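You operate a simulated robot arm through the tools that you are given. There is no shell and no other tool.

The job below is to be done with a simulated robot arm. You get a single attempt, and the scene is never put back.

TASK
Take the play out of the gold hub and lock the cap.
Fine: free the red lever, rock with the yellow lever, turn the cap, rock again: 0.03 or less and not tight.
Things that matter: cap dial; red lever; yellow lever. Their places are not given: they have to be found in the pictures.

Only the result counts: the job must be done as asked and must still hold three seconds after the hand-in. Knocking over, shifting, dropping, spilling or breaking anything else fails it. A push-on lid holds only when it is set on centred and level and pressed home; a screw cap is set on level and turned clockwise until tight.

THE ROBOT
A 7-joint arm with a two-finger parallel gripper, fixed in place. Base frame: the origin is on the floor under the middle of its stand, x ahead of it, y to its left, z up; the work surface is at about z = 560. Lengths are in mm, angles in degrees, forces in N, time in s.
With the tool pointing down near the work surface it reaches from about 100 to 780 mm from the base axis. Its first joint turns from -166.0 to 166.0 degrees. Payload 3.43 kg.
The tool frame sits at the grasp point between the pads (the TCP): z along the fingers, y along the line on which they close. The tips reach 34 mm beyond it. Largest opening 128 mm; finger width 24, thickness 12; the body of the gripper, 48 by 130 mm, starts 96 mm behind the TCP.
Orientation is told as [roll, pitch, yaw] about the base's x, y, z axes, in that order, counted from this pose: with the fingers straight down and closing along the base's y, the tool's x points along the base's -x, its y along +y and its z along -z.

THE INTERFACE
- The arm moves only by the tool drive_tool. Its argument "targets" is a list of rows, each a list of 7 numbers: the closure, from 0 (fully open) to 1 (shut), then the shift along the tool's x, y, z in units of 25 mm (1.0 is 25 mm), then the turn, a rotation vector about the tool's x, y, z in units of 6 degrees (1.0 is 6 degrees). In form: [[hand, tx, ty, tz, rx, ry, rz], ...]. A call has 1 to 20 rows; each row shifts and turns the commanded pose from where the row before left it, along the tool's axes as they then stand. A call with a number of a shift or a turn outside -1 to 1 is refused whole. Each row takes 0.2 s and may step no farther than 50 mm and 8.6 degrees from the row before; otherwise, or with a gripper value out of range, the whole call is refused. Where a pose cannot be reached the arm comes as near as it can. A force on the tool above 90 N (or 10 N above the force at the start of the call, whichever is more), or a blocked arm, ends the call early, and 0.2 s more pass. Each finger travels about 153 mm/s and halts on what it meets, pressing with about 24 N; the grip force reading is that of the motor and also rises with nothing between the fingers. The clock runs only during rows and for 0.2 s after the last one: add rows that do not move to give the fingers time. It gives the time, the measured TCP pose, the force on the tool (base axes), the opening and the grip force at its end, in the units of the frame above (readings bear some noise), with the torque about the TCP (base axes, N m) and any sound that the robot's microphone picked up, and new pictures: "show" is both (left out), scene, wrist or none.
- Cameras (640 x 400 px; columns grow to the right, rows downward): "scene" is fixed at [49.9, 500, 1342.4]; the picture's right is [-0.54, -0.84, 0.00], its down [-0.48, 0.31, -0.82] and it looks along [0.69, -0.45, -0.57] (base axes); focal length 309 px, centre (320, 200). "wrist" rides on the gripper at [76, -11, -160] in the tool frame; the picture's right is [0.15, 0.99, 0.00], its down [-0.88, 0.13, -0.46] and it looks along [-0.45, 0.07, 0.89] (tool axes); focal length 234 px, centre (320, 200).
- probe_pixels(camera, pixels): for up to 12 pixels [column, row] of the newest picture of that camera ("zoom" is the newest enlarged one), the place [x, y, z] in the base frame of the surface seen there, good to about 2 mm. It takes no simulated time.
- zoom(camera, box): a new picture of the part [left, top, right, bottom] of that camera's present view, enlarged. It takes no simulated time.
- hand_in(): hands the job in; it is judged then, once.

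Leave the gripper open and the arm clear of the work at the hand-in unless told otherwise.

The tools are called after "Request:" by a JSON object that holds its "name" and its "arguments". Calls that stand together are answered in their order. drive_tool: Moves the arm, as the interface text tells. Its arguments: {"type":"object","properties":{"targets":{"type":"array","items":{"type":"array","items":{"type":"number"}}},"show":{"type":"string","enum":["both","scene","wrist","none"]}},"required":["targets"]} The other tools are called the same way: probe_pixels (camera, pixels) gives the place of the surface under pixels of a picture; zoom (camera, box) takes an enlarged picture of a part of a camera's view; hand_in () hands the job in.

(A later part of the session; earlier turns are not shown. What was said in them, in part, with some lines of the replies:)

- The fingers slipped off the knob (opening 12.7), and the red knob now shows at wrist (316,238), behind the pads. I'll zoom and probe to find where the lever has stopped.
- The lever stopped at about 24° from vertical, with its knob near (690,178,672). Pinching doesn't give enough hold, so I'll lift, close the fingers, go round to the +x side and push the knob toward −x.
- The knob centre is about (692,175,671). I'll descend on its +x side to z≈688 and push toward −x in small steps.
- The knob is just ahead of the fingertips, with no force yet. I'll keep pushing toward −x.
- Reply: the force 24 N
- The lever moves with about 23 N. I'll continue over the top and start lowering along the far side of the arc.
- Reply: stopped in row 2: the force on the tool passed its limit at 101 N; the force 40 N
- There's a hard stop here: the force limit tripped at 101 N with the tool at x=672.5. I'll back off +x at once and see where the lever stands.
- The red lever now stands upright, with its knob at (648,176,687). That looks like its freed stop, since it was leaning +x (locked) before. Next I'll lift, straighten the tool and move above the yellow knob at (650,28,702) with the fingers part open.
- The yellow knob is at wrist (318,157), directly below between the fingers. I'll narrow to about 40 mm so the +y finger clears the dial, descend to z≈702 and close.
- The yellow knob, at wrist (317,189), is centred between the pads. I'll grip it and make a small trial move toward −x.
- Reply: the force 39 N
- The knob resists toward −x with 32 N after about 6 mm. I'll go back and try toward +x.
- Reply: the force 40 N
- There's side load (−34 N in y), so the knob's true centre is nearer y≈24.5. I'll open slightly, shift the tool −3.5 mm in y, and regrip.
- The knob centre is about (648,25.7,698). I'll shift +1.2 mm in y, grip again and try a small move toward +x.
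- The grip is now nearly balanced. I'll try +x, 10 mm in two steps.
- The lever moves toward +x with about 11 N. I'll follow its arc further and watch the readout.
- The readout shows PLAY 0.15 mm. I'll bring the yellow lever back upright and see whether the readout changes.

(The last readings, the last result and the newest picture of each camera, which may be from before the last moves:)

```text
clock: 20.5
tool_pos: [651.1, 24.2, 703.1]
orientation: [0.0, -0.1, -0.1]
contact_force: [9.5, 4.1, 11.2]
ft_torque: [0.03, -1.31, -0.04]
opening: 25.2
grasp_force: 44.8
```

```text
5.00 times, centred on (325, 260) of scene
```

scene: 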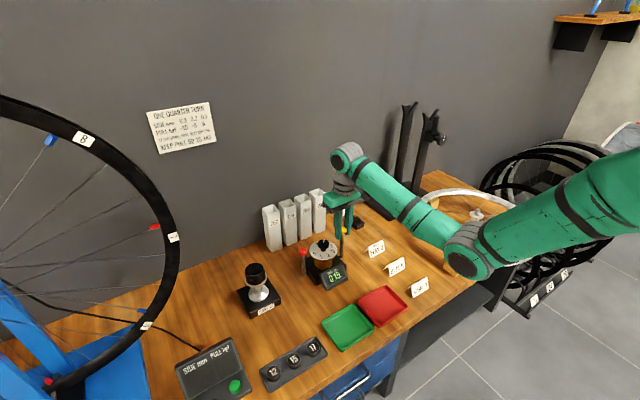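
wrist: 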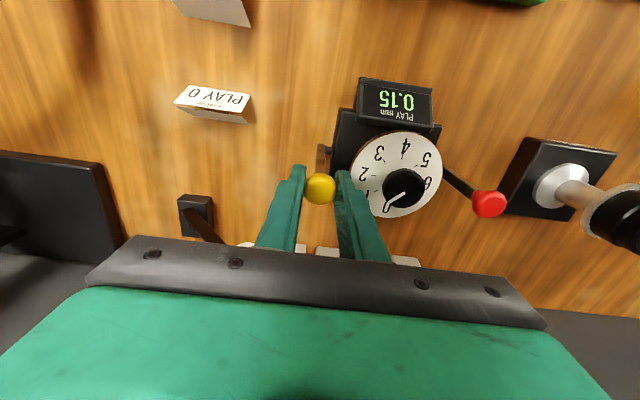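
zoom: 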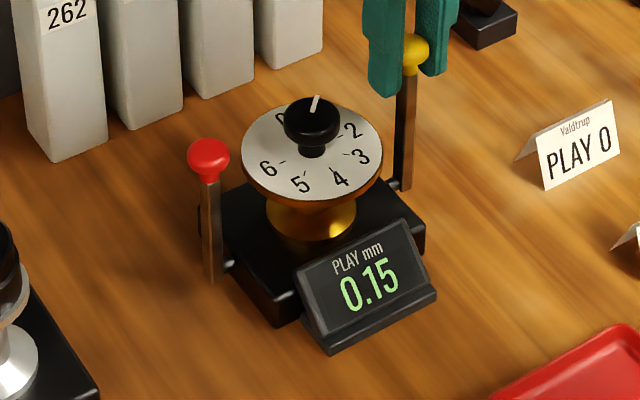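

The reading holds at 0.15. I'll release the yellow knob, lift clear and move above the cap knob near (647,101).

Request:
{"name": "drive_tool", "arguments": {"targets": [[0.8, 0, 0, 0, 0, 0, 0], [0.7, 0, 0, 0, 0, 0, 0], [0.65, 0, 0, -0.9, 0, 0, 0], [0.6, 0, 0, -0.9, 0, 0, 0], [0.6, 0, 0, -0.9, 0, 0, 0], [0.5, 0.04, 0.76, 0, 0, 0, 0], [0.5, 0.04, 0.76, 0, 0, 0, 0], [0.5, 0.04, 0.76, 0, 0, 0, 0], [0.5, 0.04, 0.76, 0, 0, 0, 0], [0.5, 0, 0, 0, 0, 0, 0]], "show": "both"}}

Request:
{"name": "zoom", "arguments": {"camera": "wrist", "box": [240, 60, 400, 200]}}

```text
clock: 22.7
tool_pos: [645.1, 102.6, 770.4]
orientation: [0.0, 0.0, 0.0]
contact_force: [0.5, -0.2, 0.5]
ft_torque: [0.01, 0.02, -0.01]
opening: 63.8
grasp_force: 0.1
```

scene: 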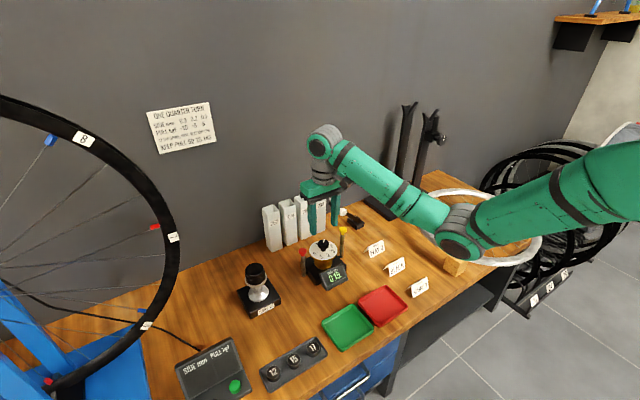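
wrist: 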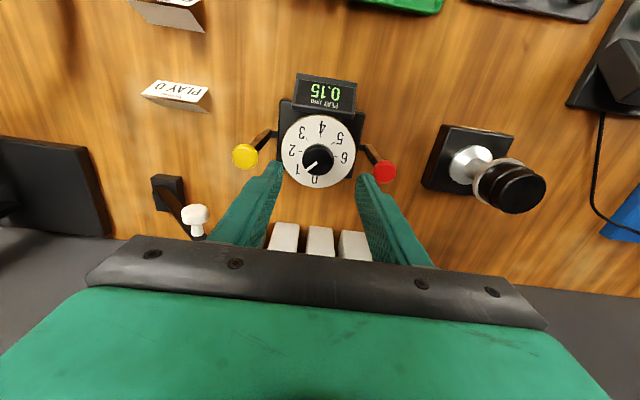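

```text
2.86 times, centred on (320, 130) of wrist
```

zoom: 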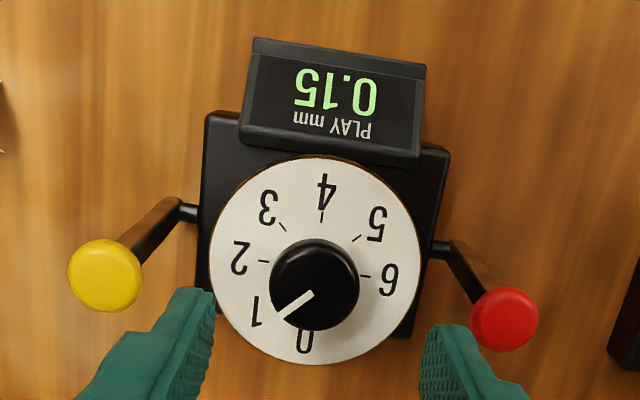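

The cap knob shows at wrist (318,158) with its pointer at about 1, and the numbers rise clockwise seen from above. I'll probe the knob's rim and the dial for an exact centre.

Request:
{"name": "probe_pixels", "arguments": {"camera": "zoom", "pixels": [[277, 280], [352, 280], [315, 250], [315, 318], [315, 282], [340, 260], [288, 262], [317, 170], [317, 350], [222, 262], [412, 262], [300, 302]]}}

```text
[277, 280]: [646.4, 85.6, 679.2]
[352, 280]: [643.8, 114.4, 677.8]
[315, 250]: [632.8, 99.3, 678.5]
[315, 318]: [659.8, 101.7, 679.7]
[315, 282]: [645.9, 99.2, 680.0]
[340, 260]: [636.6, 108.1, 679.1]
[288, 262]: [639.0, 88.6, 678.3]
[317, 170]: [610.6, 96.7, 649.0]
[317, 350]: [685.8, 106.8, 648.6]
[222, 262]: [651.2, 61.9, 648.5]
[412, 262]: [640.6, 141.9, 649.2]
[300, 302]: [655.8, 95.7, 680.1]
```

The knob centre is about (647,100.7), top z≈680, diameter ≈33, above the dial face at z≈649. I'll descend to z≈691, so the tips stay about 8 mm above the dial, and look before closing.

Request:
{"name": "drive_tool", "arguments": {"targets": [[0.55, -0.045, -0.035, 0.794, 0, 0, 0], [0.55, -0.045, -0.035, 0.794, 0, 0, 0], [0.55, 0, 0, 0.794, 0, 0, 0], [0.55, 0, 0, 0.794, 0, 0, 0], [0.55, 0, 0, 0, 0, 0, 0]], "show": "both"}}

Request:
{"name": "zoom", "arguments": {"camera": "scene", "box": [280, 220, 370, 300]}}

Request:
{"name": "zoom", "arguments": {"camera": "wrist", "box": [250, 90, 400, 230]}}

```text
clock: 23.9
tool_pos: [649.3, 99.1, 689.4]
orientation: [0.0, 0.2, -0.1]
contact_force: [-0.3, -0.8, 0.1]
ft_torque: [0.04, -0.1, -0.01]
opening: 57.6
grasp_force: 0.1
```

scene: 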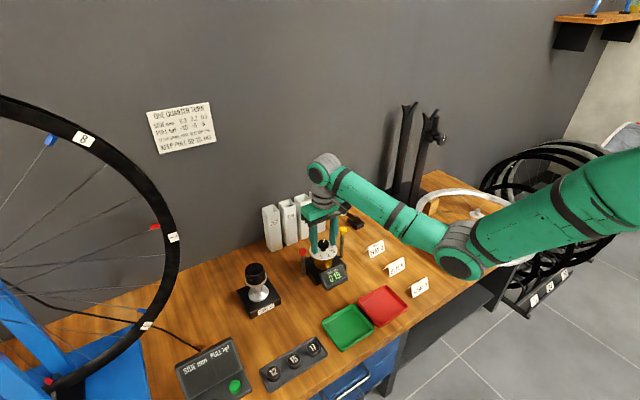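
wrist: 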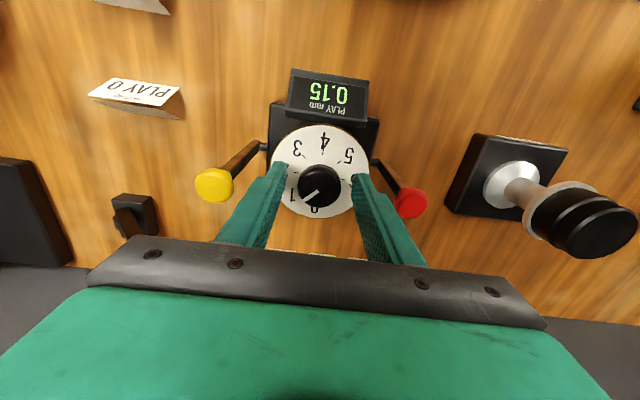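

```text
5.00 times, centred on (325, 260) of scene
```

zoom: 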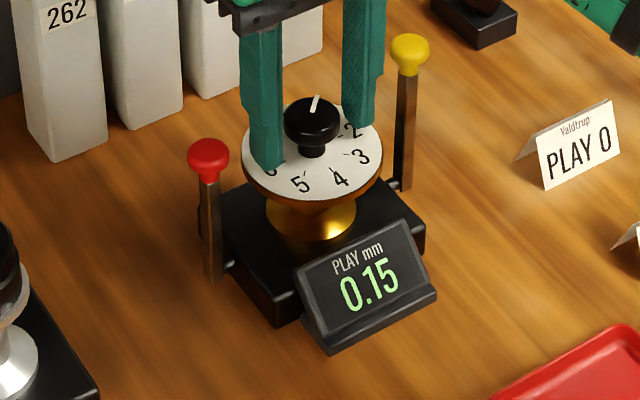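

```text
2.86 times, centred on (325, 160) of wrist
```

zoom: 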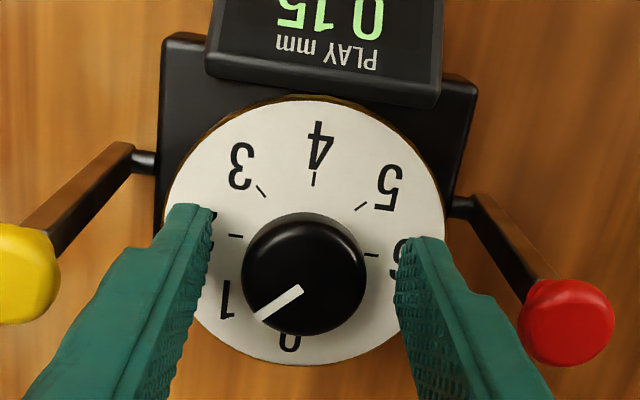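

The tool is centred over the knob and the pointer sits at about 1. I'll close on the knob.

Request:
{"name": "drive_tool", "arguments": {"targets": [[0.75, 0, 0, 0, 0, 0, 0], [0.85, 0, 0, 0, 0, 0, 0], [0.85, 0, 0, 0, 0, 0, 0]], "show": "wrist"}}

Request:
{"name": "zoom", "arguments": {"camera": "wrist", "box": [250, 90, 400, 230]}}

```text
clock: 24.7
tool_pos: [649.2, 99.9, 690.2]
orientation: [-0.1, 0.2, -0.1]
contact_force: [7.4, -1.4, -6.2]
ft_torque: [-0.12, -1.34, -0.02]
opening: 35.3
grasp_force: 44.9
```

wrist: 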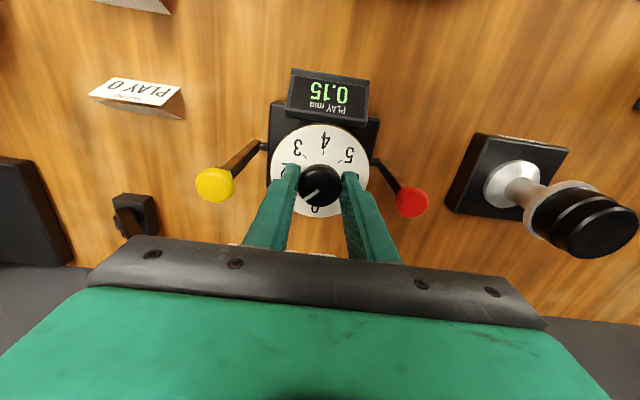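

```text
2.86 times, centred on (325, 160) of wrist
```

zoom: 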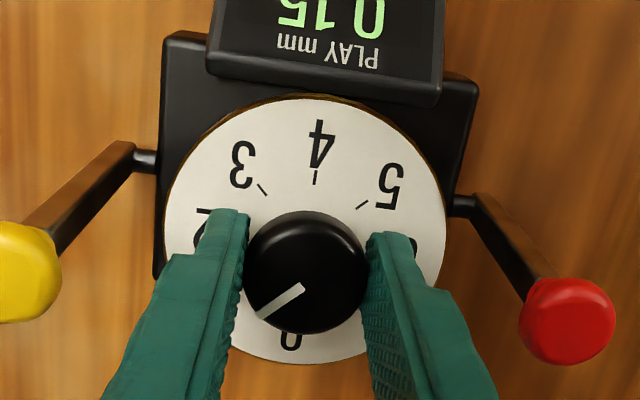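

The knob is held, with the fingers 35.3 mm apart. I'll turn it clockwise by 24° (positive about tool z), then look.

Request:
{"name": "drive_tool", "arguments": {"targets": [[0.85, 0, 0, 0, 0, 0, 0.8], [0.85, 0, 0, 0, 0, 0, 0.8], [0.85, 0, 0, 0, 0, 0, 0.8], [0.85, 0, 0, 0, 0, 0, 0.8], [0.85, 0, 0, 0, 0, 0, 0.8]], "show": "both"}}

Request:
{"name": "zoom", "arguments": {"camera": "wrist", "box": [250, 90, 400, 230]}}

Request:
{"name": "zoom", "arguments": {"camera": "scene", "box": [280, 220, 370, 300]}}

```text
clock: 25.9
tool_pos: [649.2, 100.8, 689.6]
orientation: [0.1, -0.1, -24.1]
contact_force: [12.5, 9.6, -4.4]
ft_torque: [-0.3, -1.26, 0.01]
opening: 35.3
grasp_force: 45.2
```

scene: 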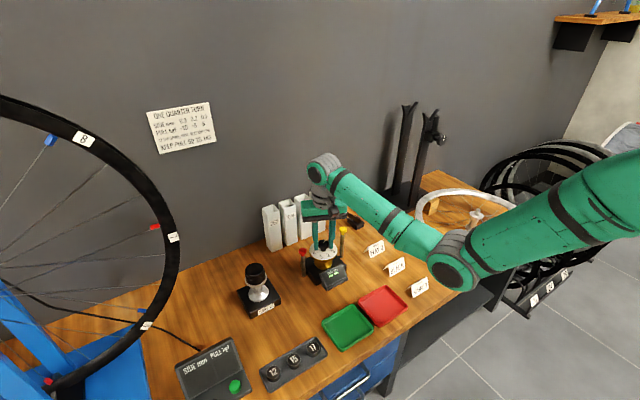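
wrist: 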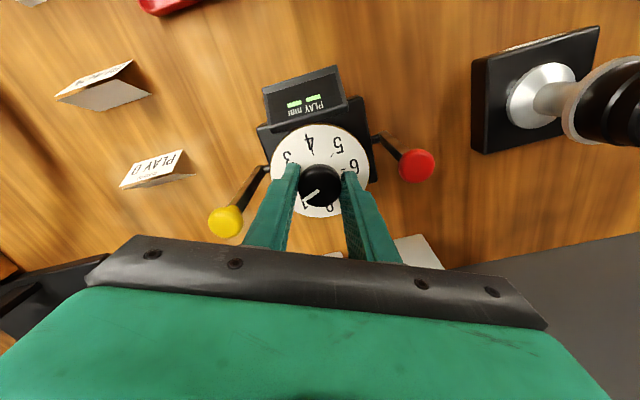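

```text
2.86 times, centred on (325, 160) of wrist
```

zoom: 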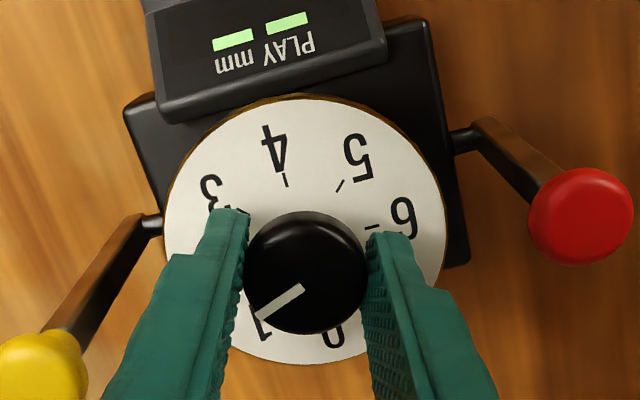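

```text
5.00 times, centred on (325, 260) of scene
```

zoom: 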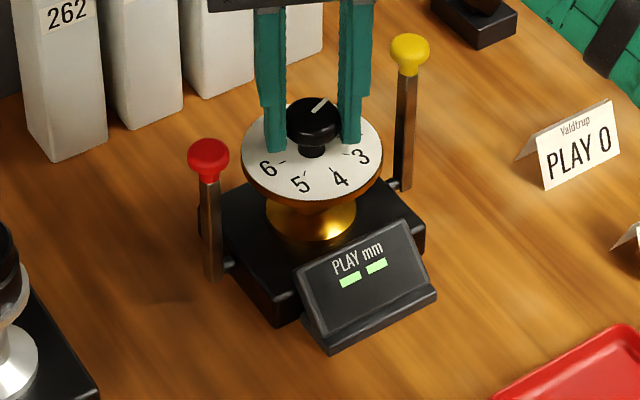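

The pointer followed (now about 1.5) and the readout went to "– –", so it needs a fresh rock. I'll turn another 21° to about 2, then release.

Request:
{"name": "drive_tool", "arguments": {"targets": [[0.85, 0, 0, 0, 0, 0, 0.875], [0.85, 0, 0, 0, 0, 0, 0.875], [0.85, 0, 0, 0, 0, 0, 0.875], [0.85, 0, 0, 0, 0, 0, 0.875], [0.85, 0, 0, 0, 0, 0, 0], [0.7, 0, 0, 0, 0, 0, 0], [0.55, 0, 0, 0, 0, 0, 0], [0.55, 0, 0, 0, 0, 0, 0]], "show": "both"}}

Request:
{"name": "zoom", "arguments": {"camera": "wrist", "box": [250, 90, 400, 230]}}

Request:
{"name": "zoom", "arguments": {"camera": "scene", "box": [280, 220, 370, 300]}}

```text
clock: 27.7
tool_pos: [649.0, 99.6, 689.3]
orientation: [-0.1, 0.0, -45.0]
contact_force: [-0.2, 0.2, 0.3]
ft_torque: [-0.02, 0.0, -0.01]
opening: 57.6
grasp_force: 0.1
```

scene: 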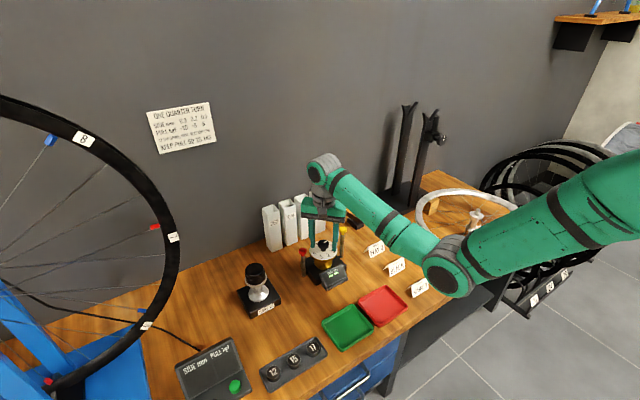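
wrist: 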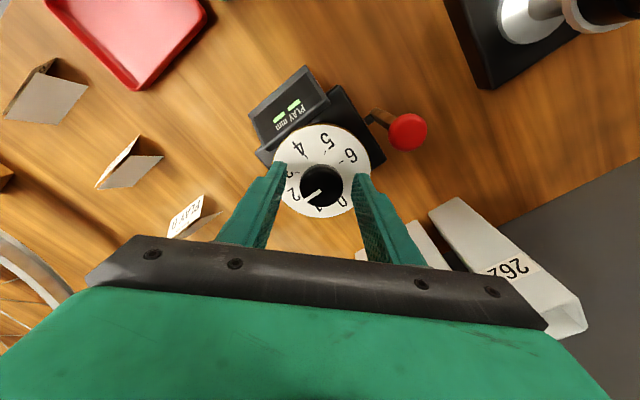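

```text
2.86 times, centred on (325, 160) of wrist
```

zoom: 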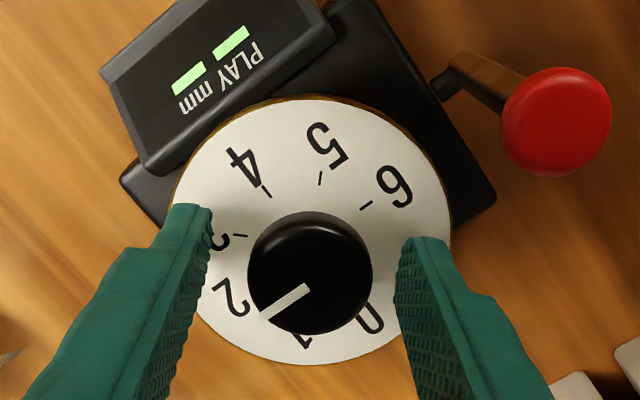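

```text
5.00 times, centred on (325, 260) of scene
```

zoom: 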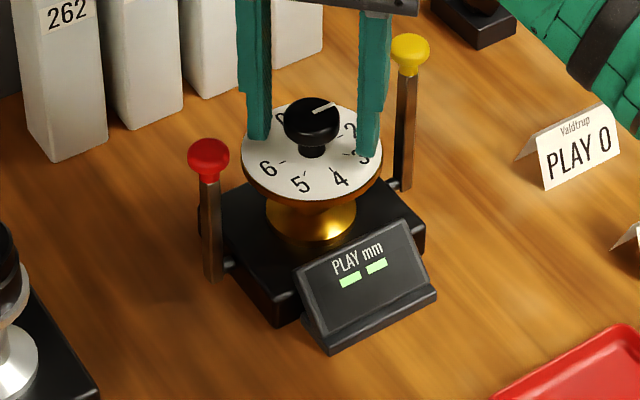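

The pointer is now at about 2. I'll lift, turn back to yaw 0, move over the yellow knob, lower and grip it as before.

Request:
{"name": "drive_tool", "arguments": {"targets": [[0.55, 0, 0, -0.81, 0, 0, 0], [0.6, 0, 0, -0.81, 0, 0, -0.9375], [0.65, 0, 0, -0.81, 0, 0, -0.9375], [0.68, 0, 0, -0.81, 0, 0, -0.9375], [0.68, 0, 0, 0, 0, 0, -0.9375], [0.68, 0, 0, 0, 0, 0, -0.9375], [0.68, 0, 0, 0, 0, 0, -0.9375], [0.68, 0, 0, 0, 0, 0, -0.9375], [0.68, 0, 0, 0, 0, 0, -0.9375], [0.68, -0.015, -0.742, 0, 0, 0, 0], [0.68, -0.015, -0.742, 0, 0, 0, 0], [0.68, -0.015, -0.742, 0, 0, 0, 0], [0.68, -0.015, -0.742, 0, 0, 0, 0], [0.68, 0, 0, 0, 0, 0, 0]], "show": "wrist"}}

```text
clock: 30.7
tool_pos: [650.1, 24.2, 771.4]
orientation: [0.0, 0.2, -0.2]
contact_force: [-0.2, -0.7, 0.4]
ft_torque: [0.01, 0.03, -0.01]
opening: 41.0
grasp_force: 0.1
```

wrist: 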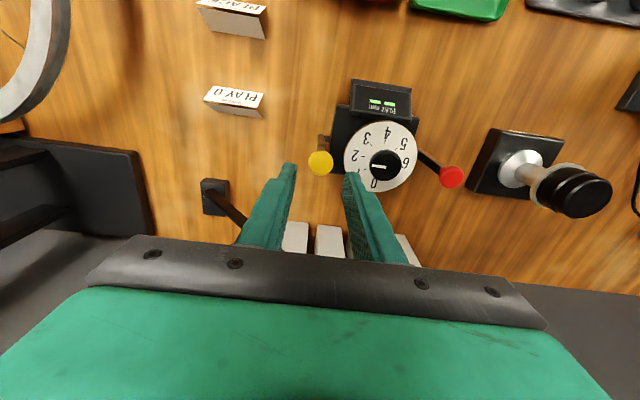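

The pointer reads 2 and the yellow knob is at wrist (320,163), in line with the pads. I'll descend to z≈702 and grip.

Request:
{"name": "drive_tool", "arguments": {"targets": [[0.68, 0, 0.03, 0.91, 0, 0, 0], [0.68, 0, 0.02, 0.91, 0, 0, 0], [0.68, 0, 0, 0.91, 0, 0, 0], [0.68, 0, 0, 0, 0, 0, 0], [0.85, 0, 0, 0, 0, 0, 0], [0.95, 0, 0, 0, 0, 0, 0], [0.95, 0, 0, 0, 0, 0, 0]], "show": "none"}}

```text
clock: 32.3
tool_pos: [651.0, 25.4, 701.7]
orientation: [-0.2, 0.1, -0.2]
contact_force: [-1.0, -16.9, -7.4]
ft_torque: [-0.1, 0.04, 0.0]
opening: 24.7
grasp_force: 45.3
```

It's gripped, with a small side load. I'll ease 1 mm in −y, then rock forward 30 mm.

Request:
{"name": "drive_tool", "arguments": {"targets": [[0.95, 0, -0.05, 0, 0, 0, 0], [0.95, -0.4, 0, 0.02, 0, 0, 0], [0.95, -0.4, 0, 0.05, 0, 0, 0], [0.95, -0.4, 0, 0.09, 0, 0, 0], [0.95, 0, 0, 0, 0, 0, 0]], "show": "both"}}

Request:
{"name": "zoom", "arguments": {"camera": "scene", "box": [280, 220, 370, 300]}}

```text
clock: 33.5
tool_pos: [680.6, 23.9, 697.6]
orientation: [0.0, 0.2, 0.0]
contact_force: [-10.0, -15.5, 2.8]
ft_torque: [-0.13, 1.28, 0.0]
opening: 25.1
grasp_force: 44.6
```

scene: 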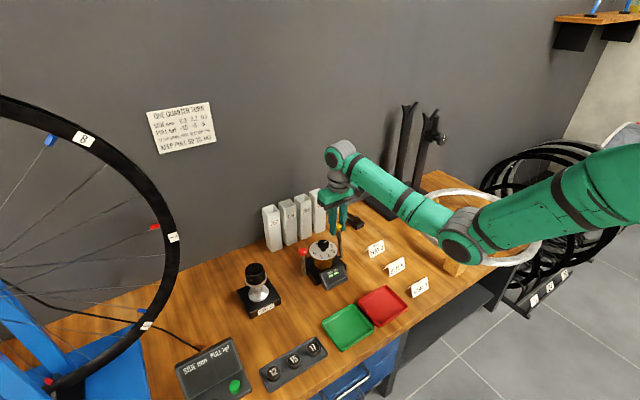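
wrist: 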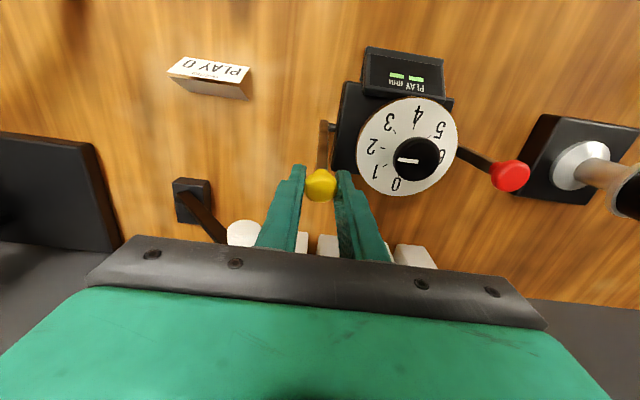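

```text
5.00 times, centred on (325, 260) of scene
```

zoom: 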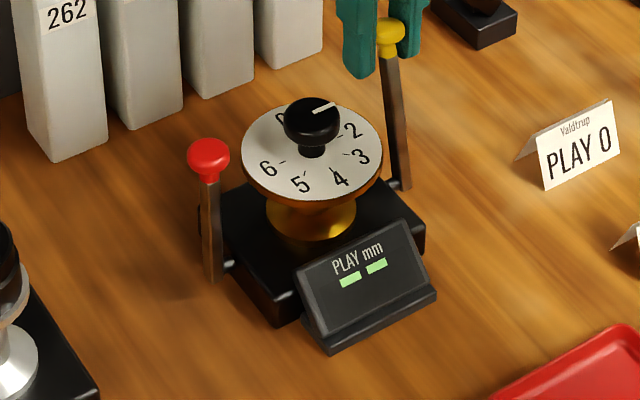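

No reading yet. I'll rock a little further toward +x.

Request:
{"name": "drive_tool", "arguments": {"targets": [[0.95, -0.3, 0, 0.08, 0, 0, 0], [0.95, -0.2, 0, 0.06, 0, 0, 0], [0.95, 0, 0, 0, 0, 0, 0]], "show": "wrist"}}

Request:
{"name": "zoom", "arguments": {"camera": "scene", "box": [280, 220, 370, 300]}}

```text
clock: 34.3
tool_pos: [693.6, 24.8, 694.4]
orientation: [0.0, 0.1, -0.1]
contact_force: [-9.6, -10.8, 4.1]
ft_torque: [-0.05, 1.16, 0.08]
opening: 24.8
grasp_force: 44.8
```

wrist: 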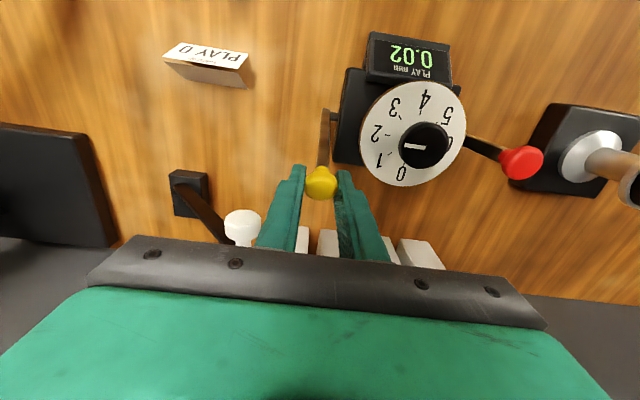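

```text
5.00 times, centred on (325, 260) of scene
```

zoom: 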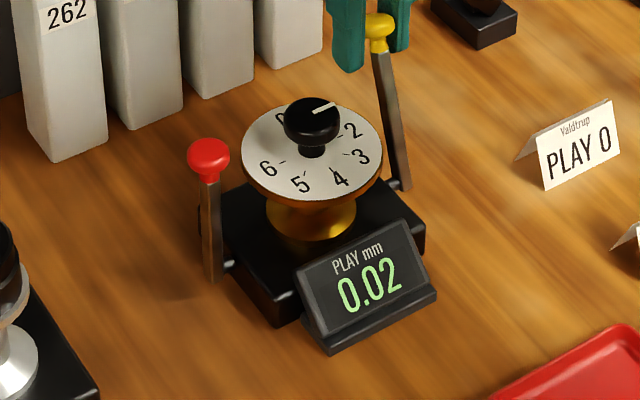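

PLAY reads 0.02 mm, which is within the limit. I'll bring the yellow lever back upright, release it and lift.

Request:
{"name": "drive_tool", "arguments": {"targets": [[0.95, 0.2, 0, -0.06, 0, 0, 0], [0.95, 0.3, 0, -0.08, 0, 0, 0], [0.95, 0.4, 0, -0.09, 0, 0, 0], [0.95, 0.4, 0, -0.05, 0, 0, 0], [0.95, 0.4, 0, -0.02, 0, 0, 0], [0.95, 0, 0, 0, 0, 0, 0]], "show": "wrist"}}

```text
clock: 35.7
tool_pos: [651.2, 24.9, 703.2]
orientation: [0.0, -0.1, -0.1]
contact_force: [20.4, -9.7, -4.2]
ft_torque: [-0.05, -1.22, 0.02]
opening: 24.9
grasp_force: 45.1
```

wrist: 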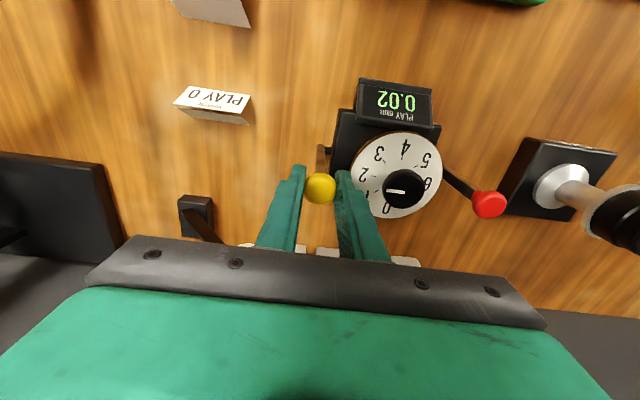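

The readout still shows 0.02. I'll release, lift, and move with closed fingers to the −x side of the upright red knob at (648,175.5) so I can push it back to its locked lean.

Request:
{"name": "drive_tool", "arguments": {"targets": [[0.8, 0, 0, 0, 0, 0, 0], [0.7, 0, 0, 0, 0, 0, 0], [0.68, 0, 0, -0.88, 0, 0, 0], [0.68, 0, 0, -0.88, 0, 0, 0], [0.68, 0, 0, -0.88, 0, 0, 0], [0.7, 0, 0, -0.88, 0, 0, 0], [0.8, 0.234, 0.86, 0, 0, 0, 0], [0.9, 0.234, 0.86, 0, 0, 0, 0], [1, 0.234, 0.86, 0, 0, 0, 0], [1, 0.234, 0.86, 0, 0, 0, 0], [1, 0.234, 0.86, 0, 0, 0, 0], [1, 0.234, 0.86, 0, 0, 0, 0], [1, 0.234, 0.86, 0, 0, 0, 0], [1, 0, 0, 0, 0, 0, 0]], "show": "both"}}

Request:
{"name": "zoom", "arguments": {"camera": "scene", "box": [280, 220, 370, 300]}}

```text
clock: 38.7
tool_pos: [608.7, 175.1, 789.5]
orientation: [0.0, 0.1, -0.2]
contact_force: [0.3, -0.1, 0.0]
ft_torque: [0.0, 0.0, -0.01]
opening: 0.0
grasp_force: 23.6
```

scene: 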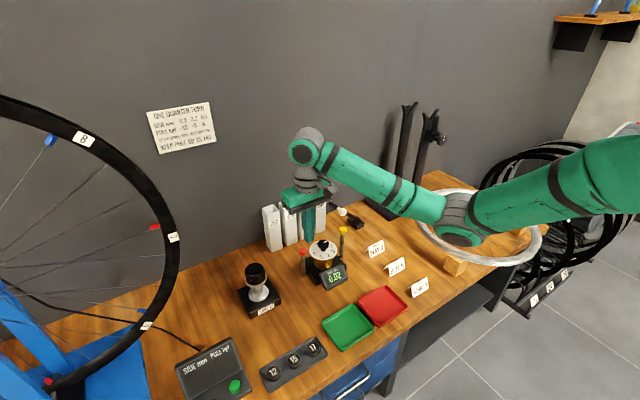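
wrist: 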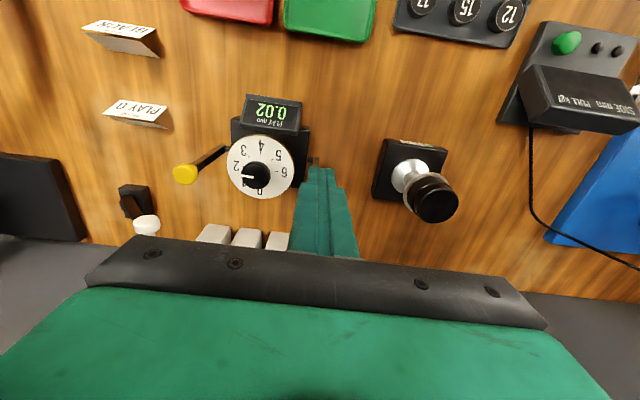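

```text
5.00 times, centred on (325, 260) of scene
```

zoom: 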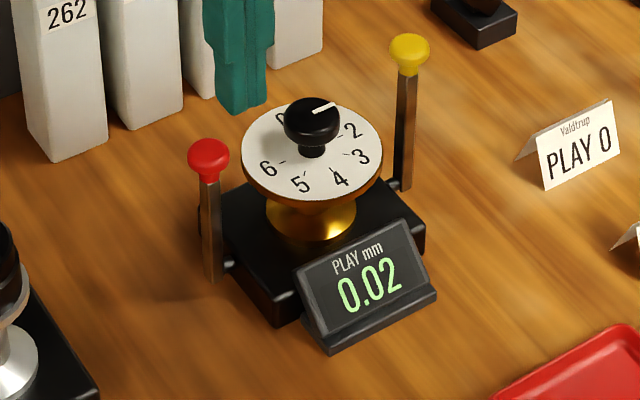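

The fingers are at (609,175,790), with 15 mm of clearance to the knob's −x side. I'll descend to z≈702.

Request:
{"name": "drive_tool", "arguments": {"targets": [[1, 0, 0, 0.88, 0, 0, 0], [1, 0, 0, 0.88, 0, 0, 0], [1, 0, 0, 0.88, 0, 0, 0], [1, 0, 0, 0.88, 0, 0, 0], [1, 0, 0, 0, 0, 0, 0]], "show": "both"}}

Request:
{"name": "zoom", "arguments": {"camera": "scene", "box": [280, 220, 370, 300]}}

```text
clock: 39.9
tool_pos: [608.4, 175.7, 702.4]
orientation: [0.0, 0.1, -0.2]
contact_force: [-0.1, 0.7, -0.3]
ft_torque: [0.03, -0.03, -0.01]
opening: 0.0
grasp_force: 24.3
```

scene: 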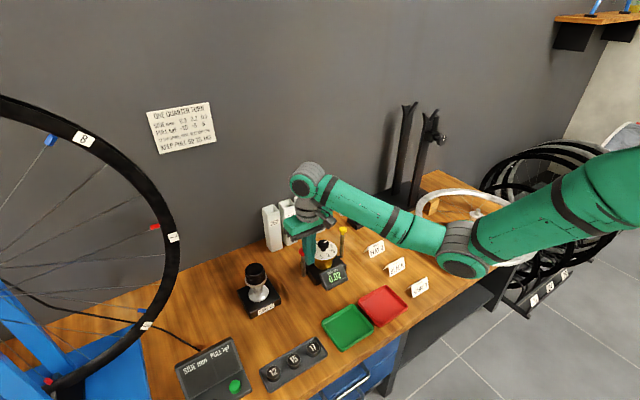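
wrist: 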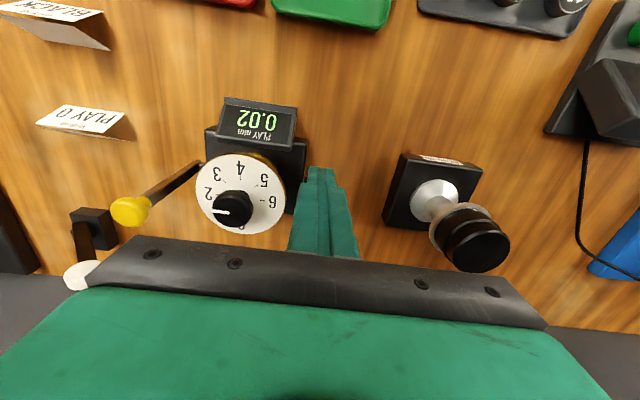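

```text
5.00 times, centred on (325, 260) of scene
```

zoom: 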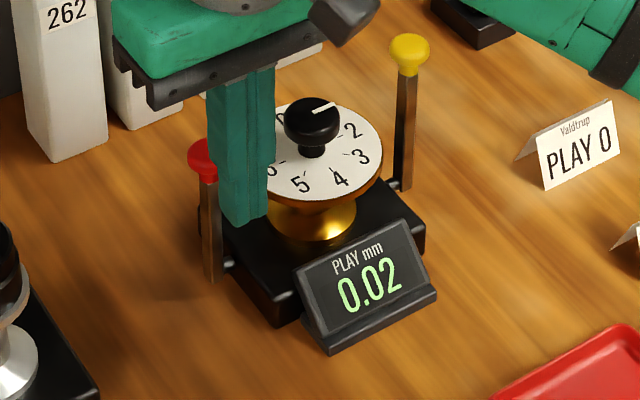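

The position is good. I'll push toward +x, about 35 mm in this call.

Request:
{"name": "drive_tool", "arguments": {"targets": [[1, -0.4, 0, 0, 0, 0, 0], [1, -0.4, 0, 0, 0, 0, 0], [1, -0.4, 0, 0.02, 0, 0, 0], [1, -0.3, 0, 0.03, 0, 0, 0]], "show": "scene"}}

Request:
{"name": "zoom", "arguments": {"camera": "scene", "box": [280, 220, 370, 300]}}

```text
clock: 40.9
tool_pos: [646.2, 176.2, 700.6]
orientation: [-0.1, 0.1, 0.0]
contact_force: [0.5, -0.6, -1.0]
ft_torque: [0.0, 0.03, -0.04]
opening: 0.0
grasp_force: 23.8
```

scene: 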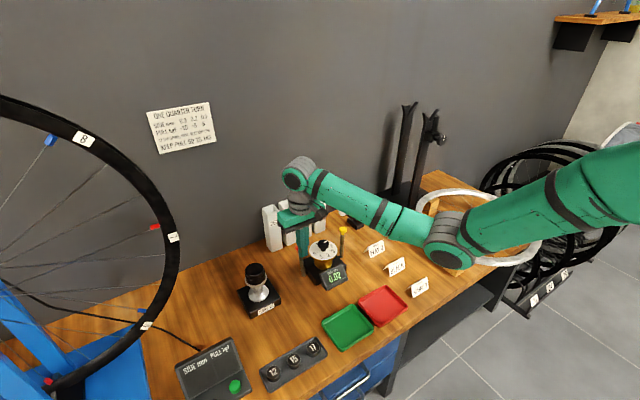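

```text
5.00 times, centred on (325, 260) of scene
```

zoom: 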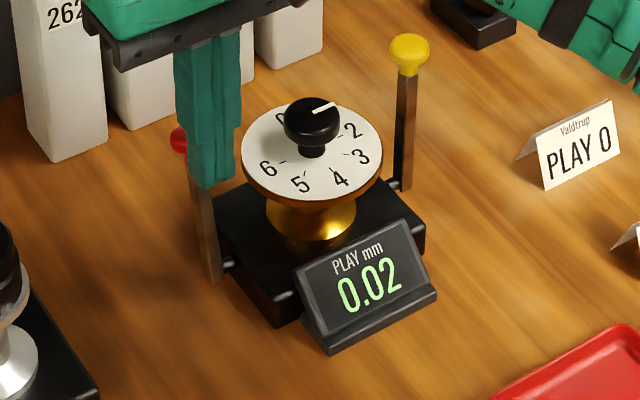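

The lever is following. I'll continue +x while lowering along the arc.

Request:
{"name": "drive_tool", "arguments": {"targets": [[1, -0.4, 0, 0.08, 0, 0, 0], [1, -0.4, 0, 0.12, 0, 0, 0], [1, -0.4, 0, 0.16, 0, 0, 0]], "show": "scene"}}

Request:
{"name": "zoom", "arguments": {"camera": "scene", "box": [280, 220, 370, 300]}}

```text
clock: 41.7
tool_pos: [677.0, 174.9, 691.8]
orientation: [-0.1, 0.0, 0.0]
contact_force: [0.2, -0.4, -0.4]
ft_torque: [-0.02, 0.0, -0.02]
opening: 0.2
grasp_force: 23.8
```

scene: 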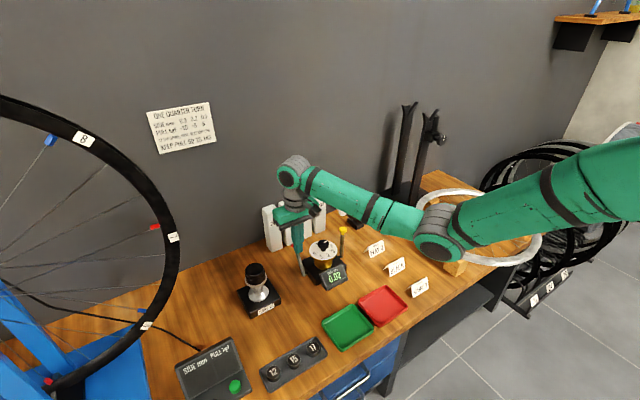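

```text
5.00 times, centred on (325, 260) of scene
```

zoom: 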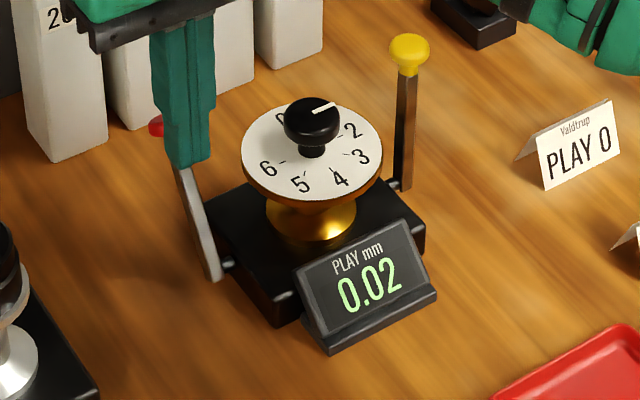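

The lever keeps going with almost no force. I'll carry on to the locked stop in smaller steps.

Request:
{"name": "drive_tool", "arguments": {"targets": [[1, -0.32, 0, 0.2, 0, 0, 0], [1, -0.32, 0, 0.24, 0, 0, 0]], "show": "both"}}

Request:
{"name": "zoom", "arguments": {"camera": "scene", "box": [280, 220, 370, 300]}}

```text
clock: 42.3
tool_pos: [692.5, 174.8, 681.5]
orientation: [0.1, 0.0, -0.2]
contact_force: [0.9, -0.7, 1.0]
ft_torque: [0.05, 0.1, -0.02]
opening: 0.0
grasp_force: 24.1
```

scene: 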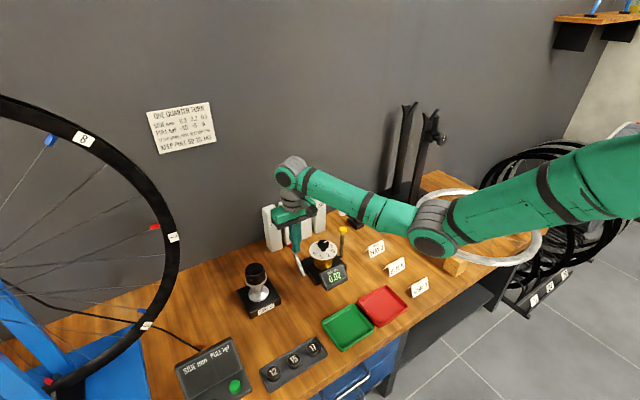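
wrist: 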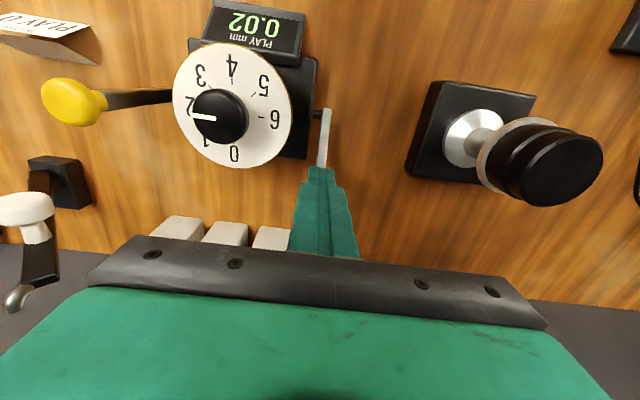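

```text
5.00 times, centred on (325, 260) of scene
```

zoom: 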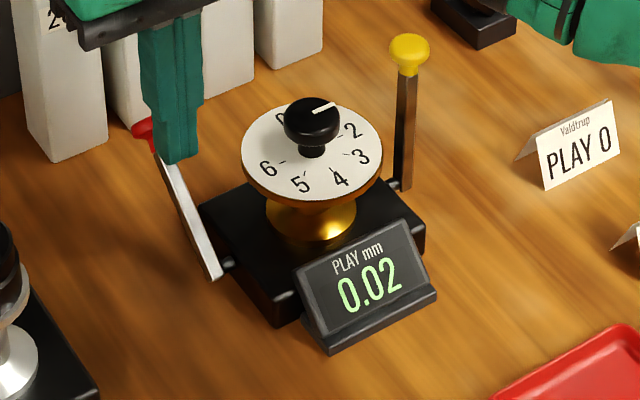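

The lever looks close to its original lean. I'll push a few more millimetres until I feel the stop.

Request:
{"name": "drive_tool", "arguments": {"targets": [[1, -0.16, 0, 0.14, 0, 0, 0], [1, -0.12, 0, 0.12, 0, 0, 0], [1, 0, 0, 0, 0, 0, 0]], "show": "none"}}

```text
clock: 43.1
tool_pos: [698.5, 174.6, 675.0]
orientation: [0.0, 0.0, -0.1]
contact_force: [0.0, -0.2, -0.1]
ft_torque: [-0.01, 0.02, -0.04]
opening: 0.2
grasp_force: 23.9
```

Still no force. I'll push a little further in small steps and watch.

Request:
{"name": "drive_tool", "arguments": {"targets": [[1, -0.12, 0, 0.1, 0, 0, 0], [1, -0.12, 0, 0.1, 0, 0, 0], [1, 0, 0, 0, 0, 0, 0]], "show": "both"}}

Request:
{"name": "zoom", "arguments": {"camera": "scene", "box": [280, 220, 370, 300]}}

```text
clock: 43.9
tool_pos: [702.3, 176.9, 672.6]
orientation: [-0.1, 0.4, -0.1]
contact_force: [-55.3, -8.0, 61.1]
ft_torque: [0.16, 1.17, -0.72]
opening: 0.1
grasp_force: 23.6
```

scene: 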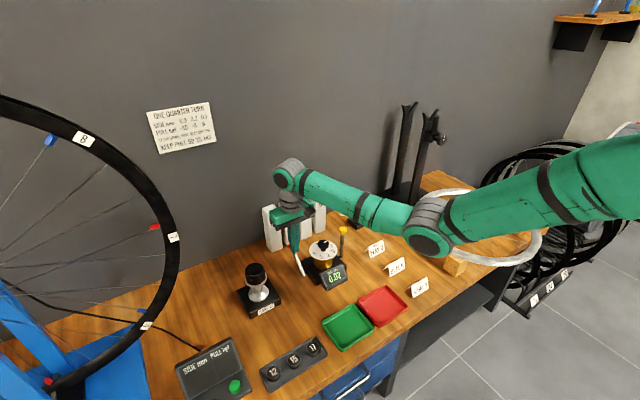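
wrist: 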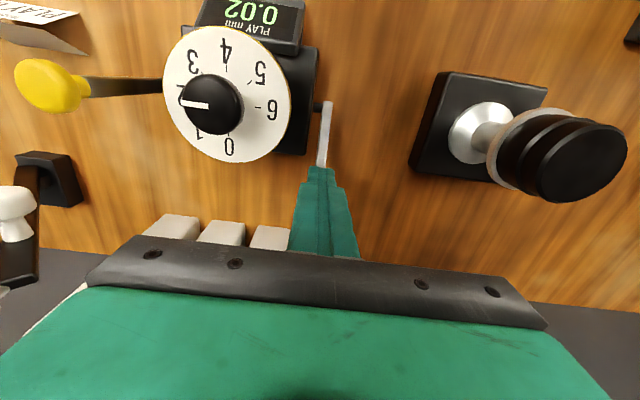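

```text
5.00 times, centred on (325, 260) of scene
```

zoom: 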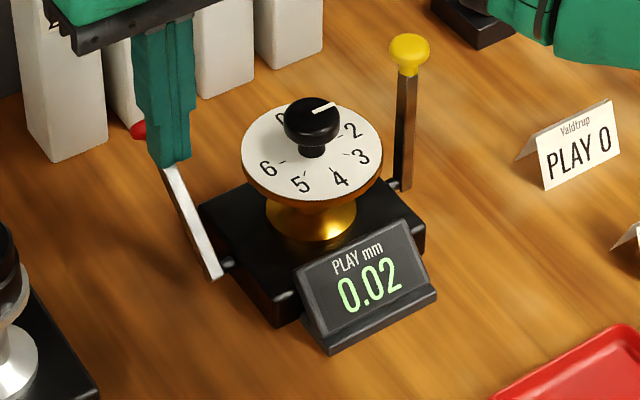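

There's a firm stop (about 80 N along the lever's normal), so the lever is home. I'll back off up and to −x, then lift and look.

Request:
{"name": "drive_tool", "arguments": {"targets": [[1, 0.25, 0, -0.25, 0, 0, 0], [1, 0.4, 0, -0.4, 0, 0, 0], [1, 0.4, 0, -0.6, 0, 0, 0], [1, 0, 0, -0.9, 0, 0, 0], [1, 0, 0, -0.9, 0, 0, 0], [1, 0, 0, -0.9, 0, 0, 0], [0.8, 0, 0, -0.7, 0, 0, 0], [0.7, 0, 0, 0, 0, 0, 0]], "show": "both"}}

Request:
{"name": "zoom", "arguments": {"camera": "scene", "box": [280, 220, 370, 300]}}

Request:
{"name": "zoom", "arguments": {"camera": "wrist", "box": [200, 60, 380, 220]}}

```text
clock: 45.7
tool_pos: [679.3, 176.2, 786.1]
orientation: [-0.1, 0.2, -0.1]
contact_force: [0.9, -1.0, -0.2]
ft_torque: [-0.02, 0.01, 0.02]
opening: 38.2
grasp_force: 0.0
```

scene: 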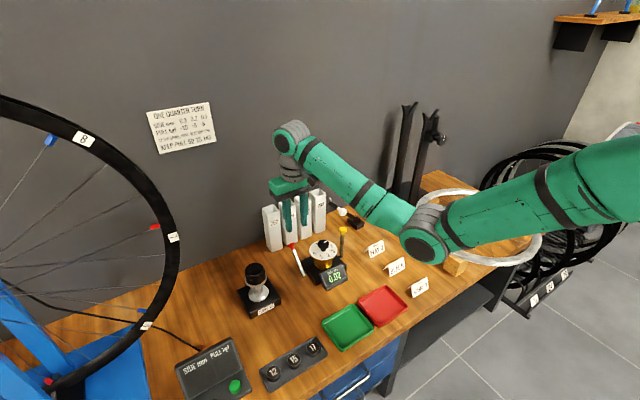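
wrist: 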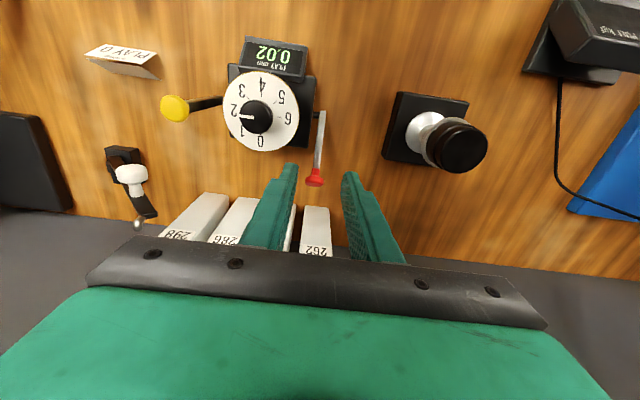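

```text
5.00 times, centred on (325, 260) of scene
```

zoom: 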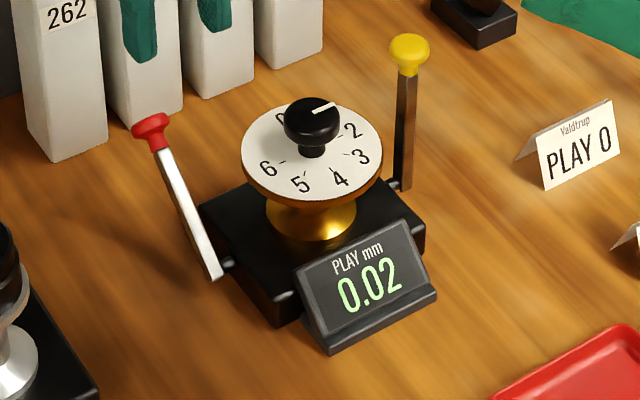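

```text
2.50 times, centred on (290, 140) of wrist
```

zoom: 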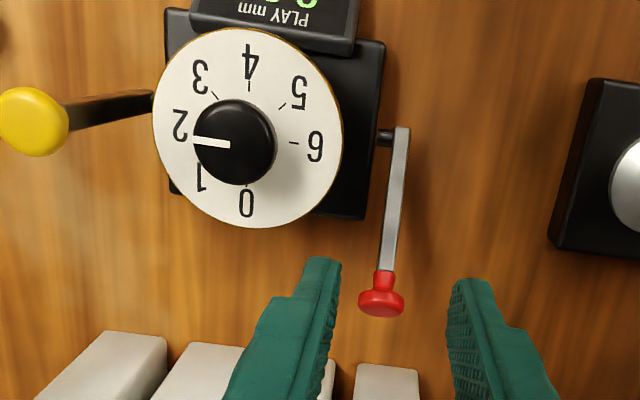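

The red lever is back exactly at its original locked lean, and the readout still shows 0.02. To be sure locking hasn't made it tight, I'll rock once more with the yellow lever, so I'm moving above its knob.

Request:
{"name": "drive_tool", "arguments": {"targets": [[0.68, 0.165, -0.863, 0, 0, 0, 0], [0.68, 0.165, -0.863, 0, 0, 0, 0], [0.68, 0.165, -0.863, 0, 0, 0, 0], [0.68, 0.165, -0.863, 0, 0, 0, 0], [0.68, 0.165, -0.863, 0, 0, 0, 0], [0.68, 0.165, -0.863, 0, 0, 0, 0], [0.68, 0.165, -0.863, 0, 0, 0, 0], [0.68, 0, 0, 0.6, 0, 0, 0], [0.68, 0, 0, 0, 0, 0, 0]], "show": "wrist"}}

```text
clock: 47.7
tool_pos: [650.6, 25.3, 770.9]
orientation: [-0.1, 0.1, -0.2]
contact_force: [-0.6, -0.5, -1.0]
ft_torque: [-0.01, 0.0, -0.01]
opening: 40.8
grasp_force: 0.1
```

wrist: 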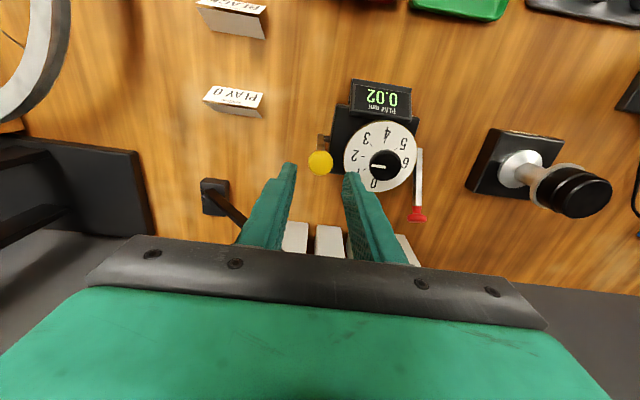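

The yellow knob, at wrist (320,163), is between the pads. I'll descend to z≈702 and grip.

Request:
{"name": "drive_tool", "arguments": {"targets": [[0.68, 0, 0, 0.91, 0, 0, 0], [0.68, 0, 0, 0.91, 0, 0, 0], [0.68, 0, 0, 0.91, 0, 0, 0], [0.68, 0, 0, 0, 0, 0, 0], [0.85, 0, 0, 0, 0, 0, 0], [0.95, 0, 0, 0, 0, 0, 0], [0.95, 0, 0, 0, 0, 0, 0]], "show": "none"}}

```text
clock: 49.3
tool_pos: [650.0, 25.7, 703.3]
orientation: [0.0, -0.1, -0.2]
contact_force: [4.5, 4.3, -2.1]
ft_torque: [0.0, -0.43, 0.05]
opening: 24.7
grasp_force: 45.0
```

It's gripped with little side load. I'll rock forward about 42 mm along the arc, as before.

Request:
{"name": "drive_tool", "arguments": {"targets": [[0.95, -0.4, 0, 0.02, 0, 0, 0], [0.95, -0.4, 0, 0.05, 0, 0, 0], [0.95, -0.4, 0, 0.09, 0, 0, 0], [0.95, -0.3, 0, 0.08, 0, 0, 0], [0.95, -0.2, 0, 0.06, 0, 0, 0], [0.95, 0, 0, 0, 0, 0, 0]], "show": "wrist"}}

Request:
{"name": "zoom", "arguments": {"camera": "scene", "box": [280, 220, 370, 300]}}

```text
clock: 50.7
tool_pos: [692.9, 25.0, 695.4]
orientation: [0.0, 0.1, -0.1]
contact_force: [-11.7, 2.9, -2.3]
ft_torque: [0.01, 1.22, 0.02]
opening: 24.6
grasp_force: 45.6
```

wrist: 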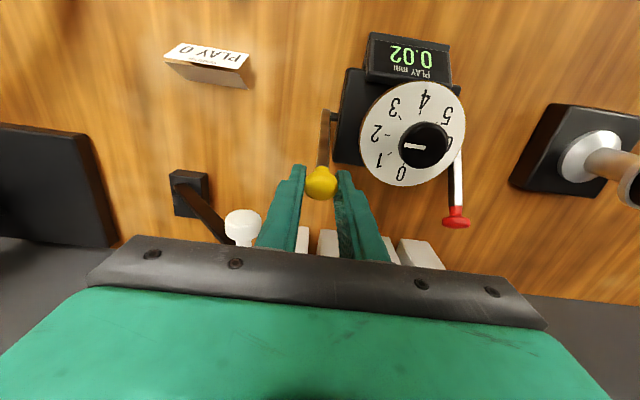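

```text
5.00 times, centred on (325, 260) of scene
```

zoom: 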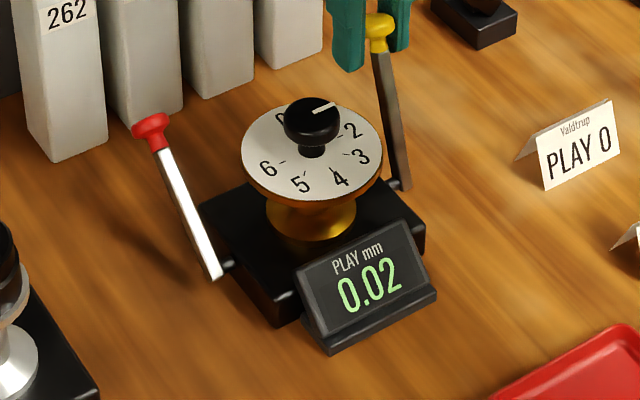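

The play still reads 0.02 with the cap locked and doesn't show tight. I'll bring the yellow lever back upright, release it and lift clear.

Request:
{"name": "drive_tool", "arguments": {"targets": [[0.95, 0.2, 0, -0.06, 0, 0, 0], [0.95, 0.3, 0, -0.08, 0, 0, 0], [0.95, 0.4, 0, -0.09, 0, 0, 0], [0.95, 0.4, 0, -0.05, 0, 0, 0], [0.95, 0.4, 0, -0.02, 0, 0, 0], [0.95, 0, 0, 0, 0, 0, 0], [0.8, 0, 0, 0, 0, 0, 0], [0.68, 0, 0, 0, 0, 0, 0], [0.68, 0, 0, 0, 0, 0, 0], [0.68, 0, 0, -0.9, 0, 0, 0], [0.68, 0, 0, -0.9, 0, 0, 0], [0.68, 0, 0, -0.9, 0, 0, 0], [0.5, 0, 0, -0.9, 0, 0, 0], [0.3, 0, 0, -0.9, 0, 0, 0], [0.0, 0, 0, -0.9, 0, 0, 0], [0.0, 0, 0, -0.9, 0, 0, 0], [0.0, 0, 0, 0, 0, 0, 0], [0.0, 0, 0, 0, 0, 0, 0]], "show": "both"}}

Request:
{"name": "zoom", "arguments": {"camera": "scene", "box": [280, 220, 370, 300]}}

Request:
{"name": "zoom", "arguments": {"camera": "scene", "box": [220, 170, 440, 310]}}

```text
clock: 54.5
tool_pos: [649.7, 23.9, 861.4]
orientation: [0.0, 0.1, -0.1]
contact_force: [-1.0, -0.6, -0.1]
ft_torque: [0.01, 0.0, 0.0]
opening: 128.2
grasp_force: 0.1
```

scene: 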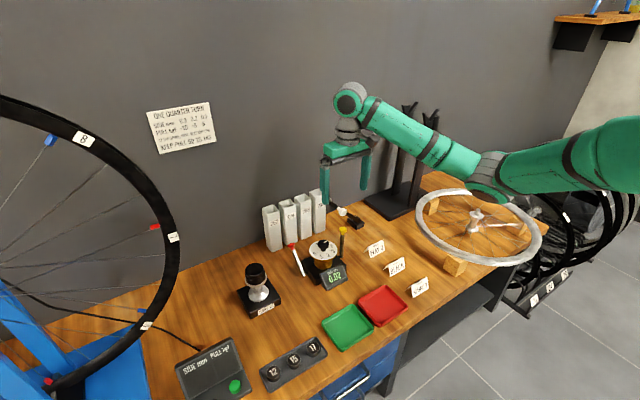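
wrist: 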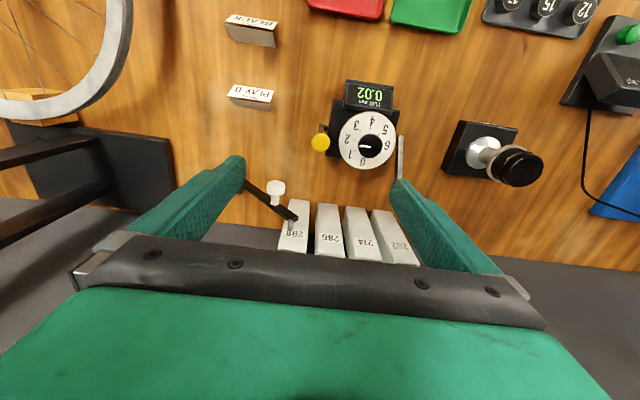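

```text
5.00 times, centred on (325, 260) of scene
```

zoom: 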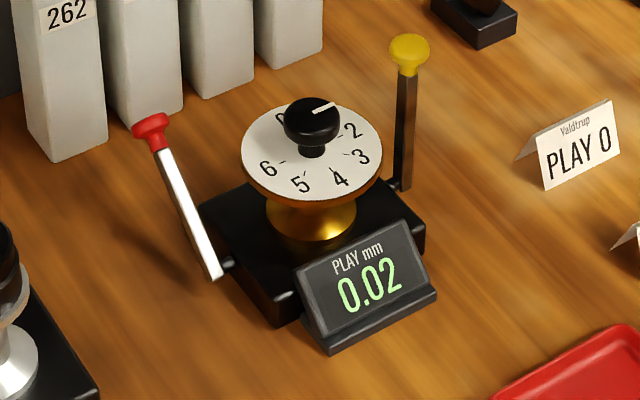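

```text
2.86 times, centred on (330, 240) of scene
```

zoom: 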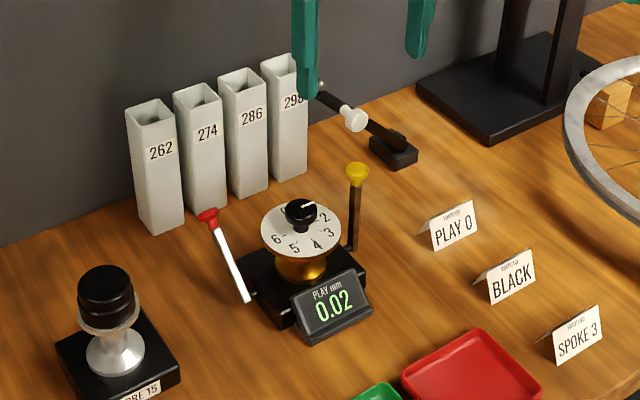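

Final state:
- The readout shows 0.02 mm, not tight.
- The red lever is at its locked stop and the yellow lever is upright.
- Nothing around has shifted.
- The gripper is open and clear at z≈861.

I'll hand in now.

Request:
{"name": "hand_in", "arguments": {}}

```text
The job is handed in.
```

The play is out of the gold hub and the cap is locked. The readout showed 0.02 mm, not tight, and I rocked it again after locking to confirm. The job is handed in, but I haven't seen the verdict.

- **Red lever:** I pushed it upright to free the cap, and afterwards pushed it back to its locked stop. The first push met the free-side stop hard enough to trip the force limit at 101 N. I backed off at once, and everything worked normally afterwards.
- **First rock:** with the cap dial at about 1, the yellow lever gave 0.15 mm of play.
- **Cap:** I turned it clockwise to about 2, which brought the reading down to 0.02 mm.
- **At hand-in:** the yellow lever was upright, the gripper was open and clear of the work, and nothing else on the bench looked moved.
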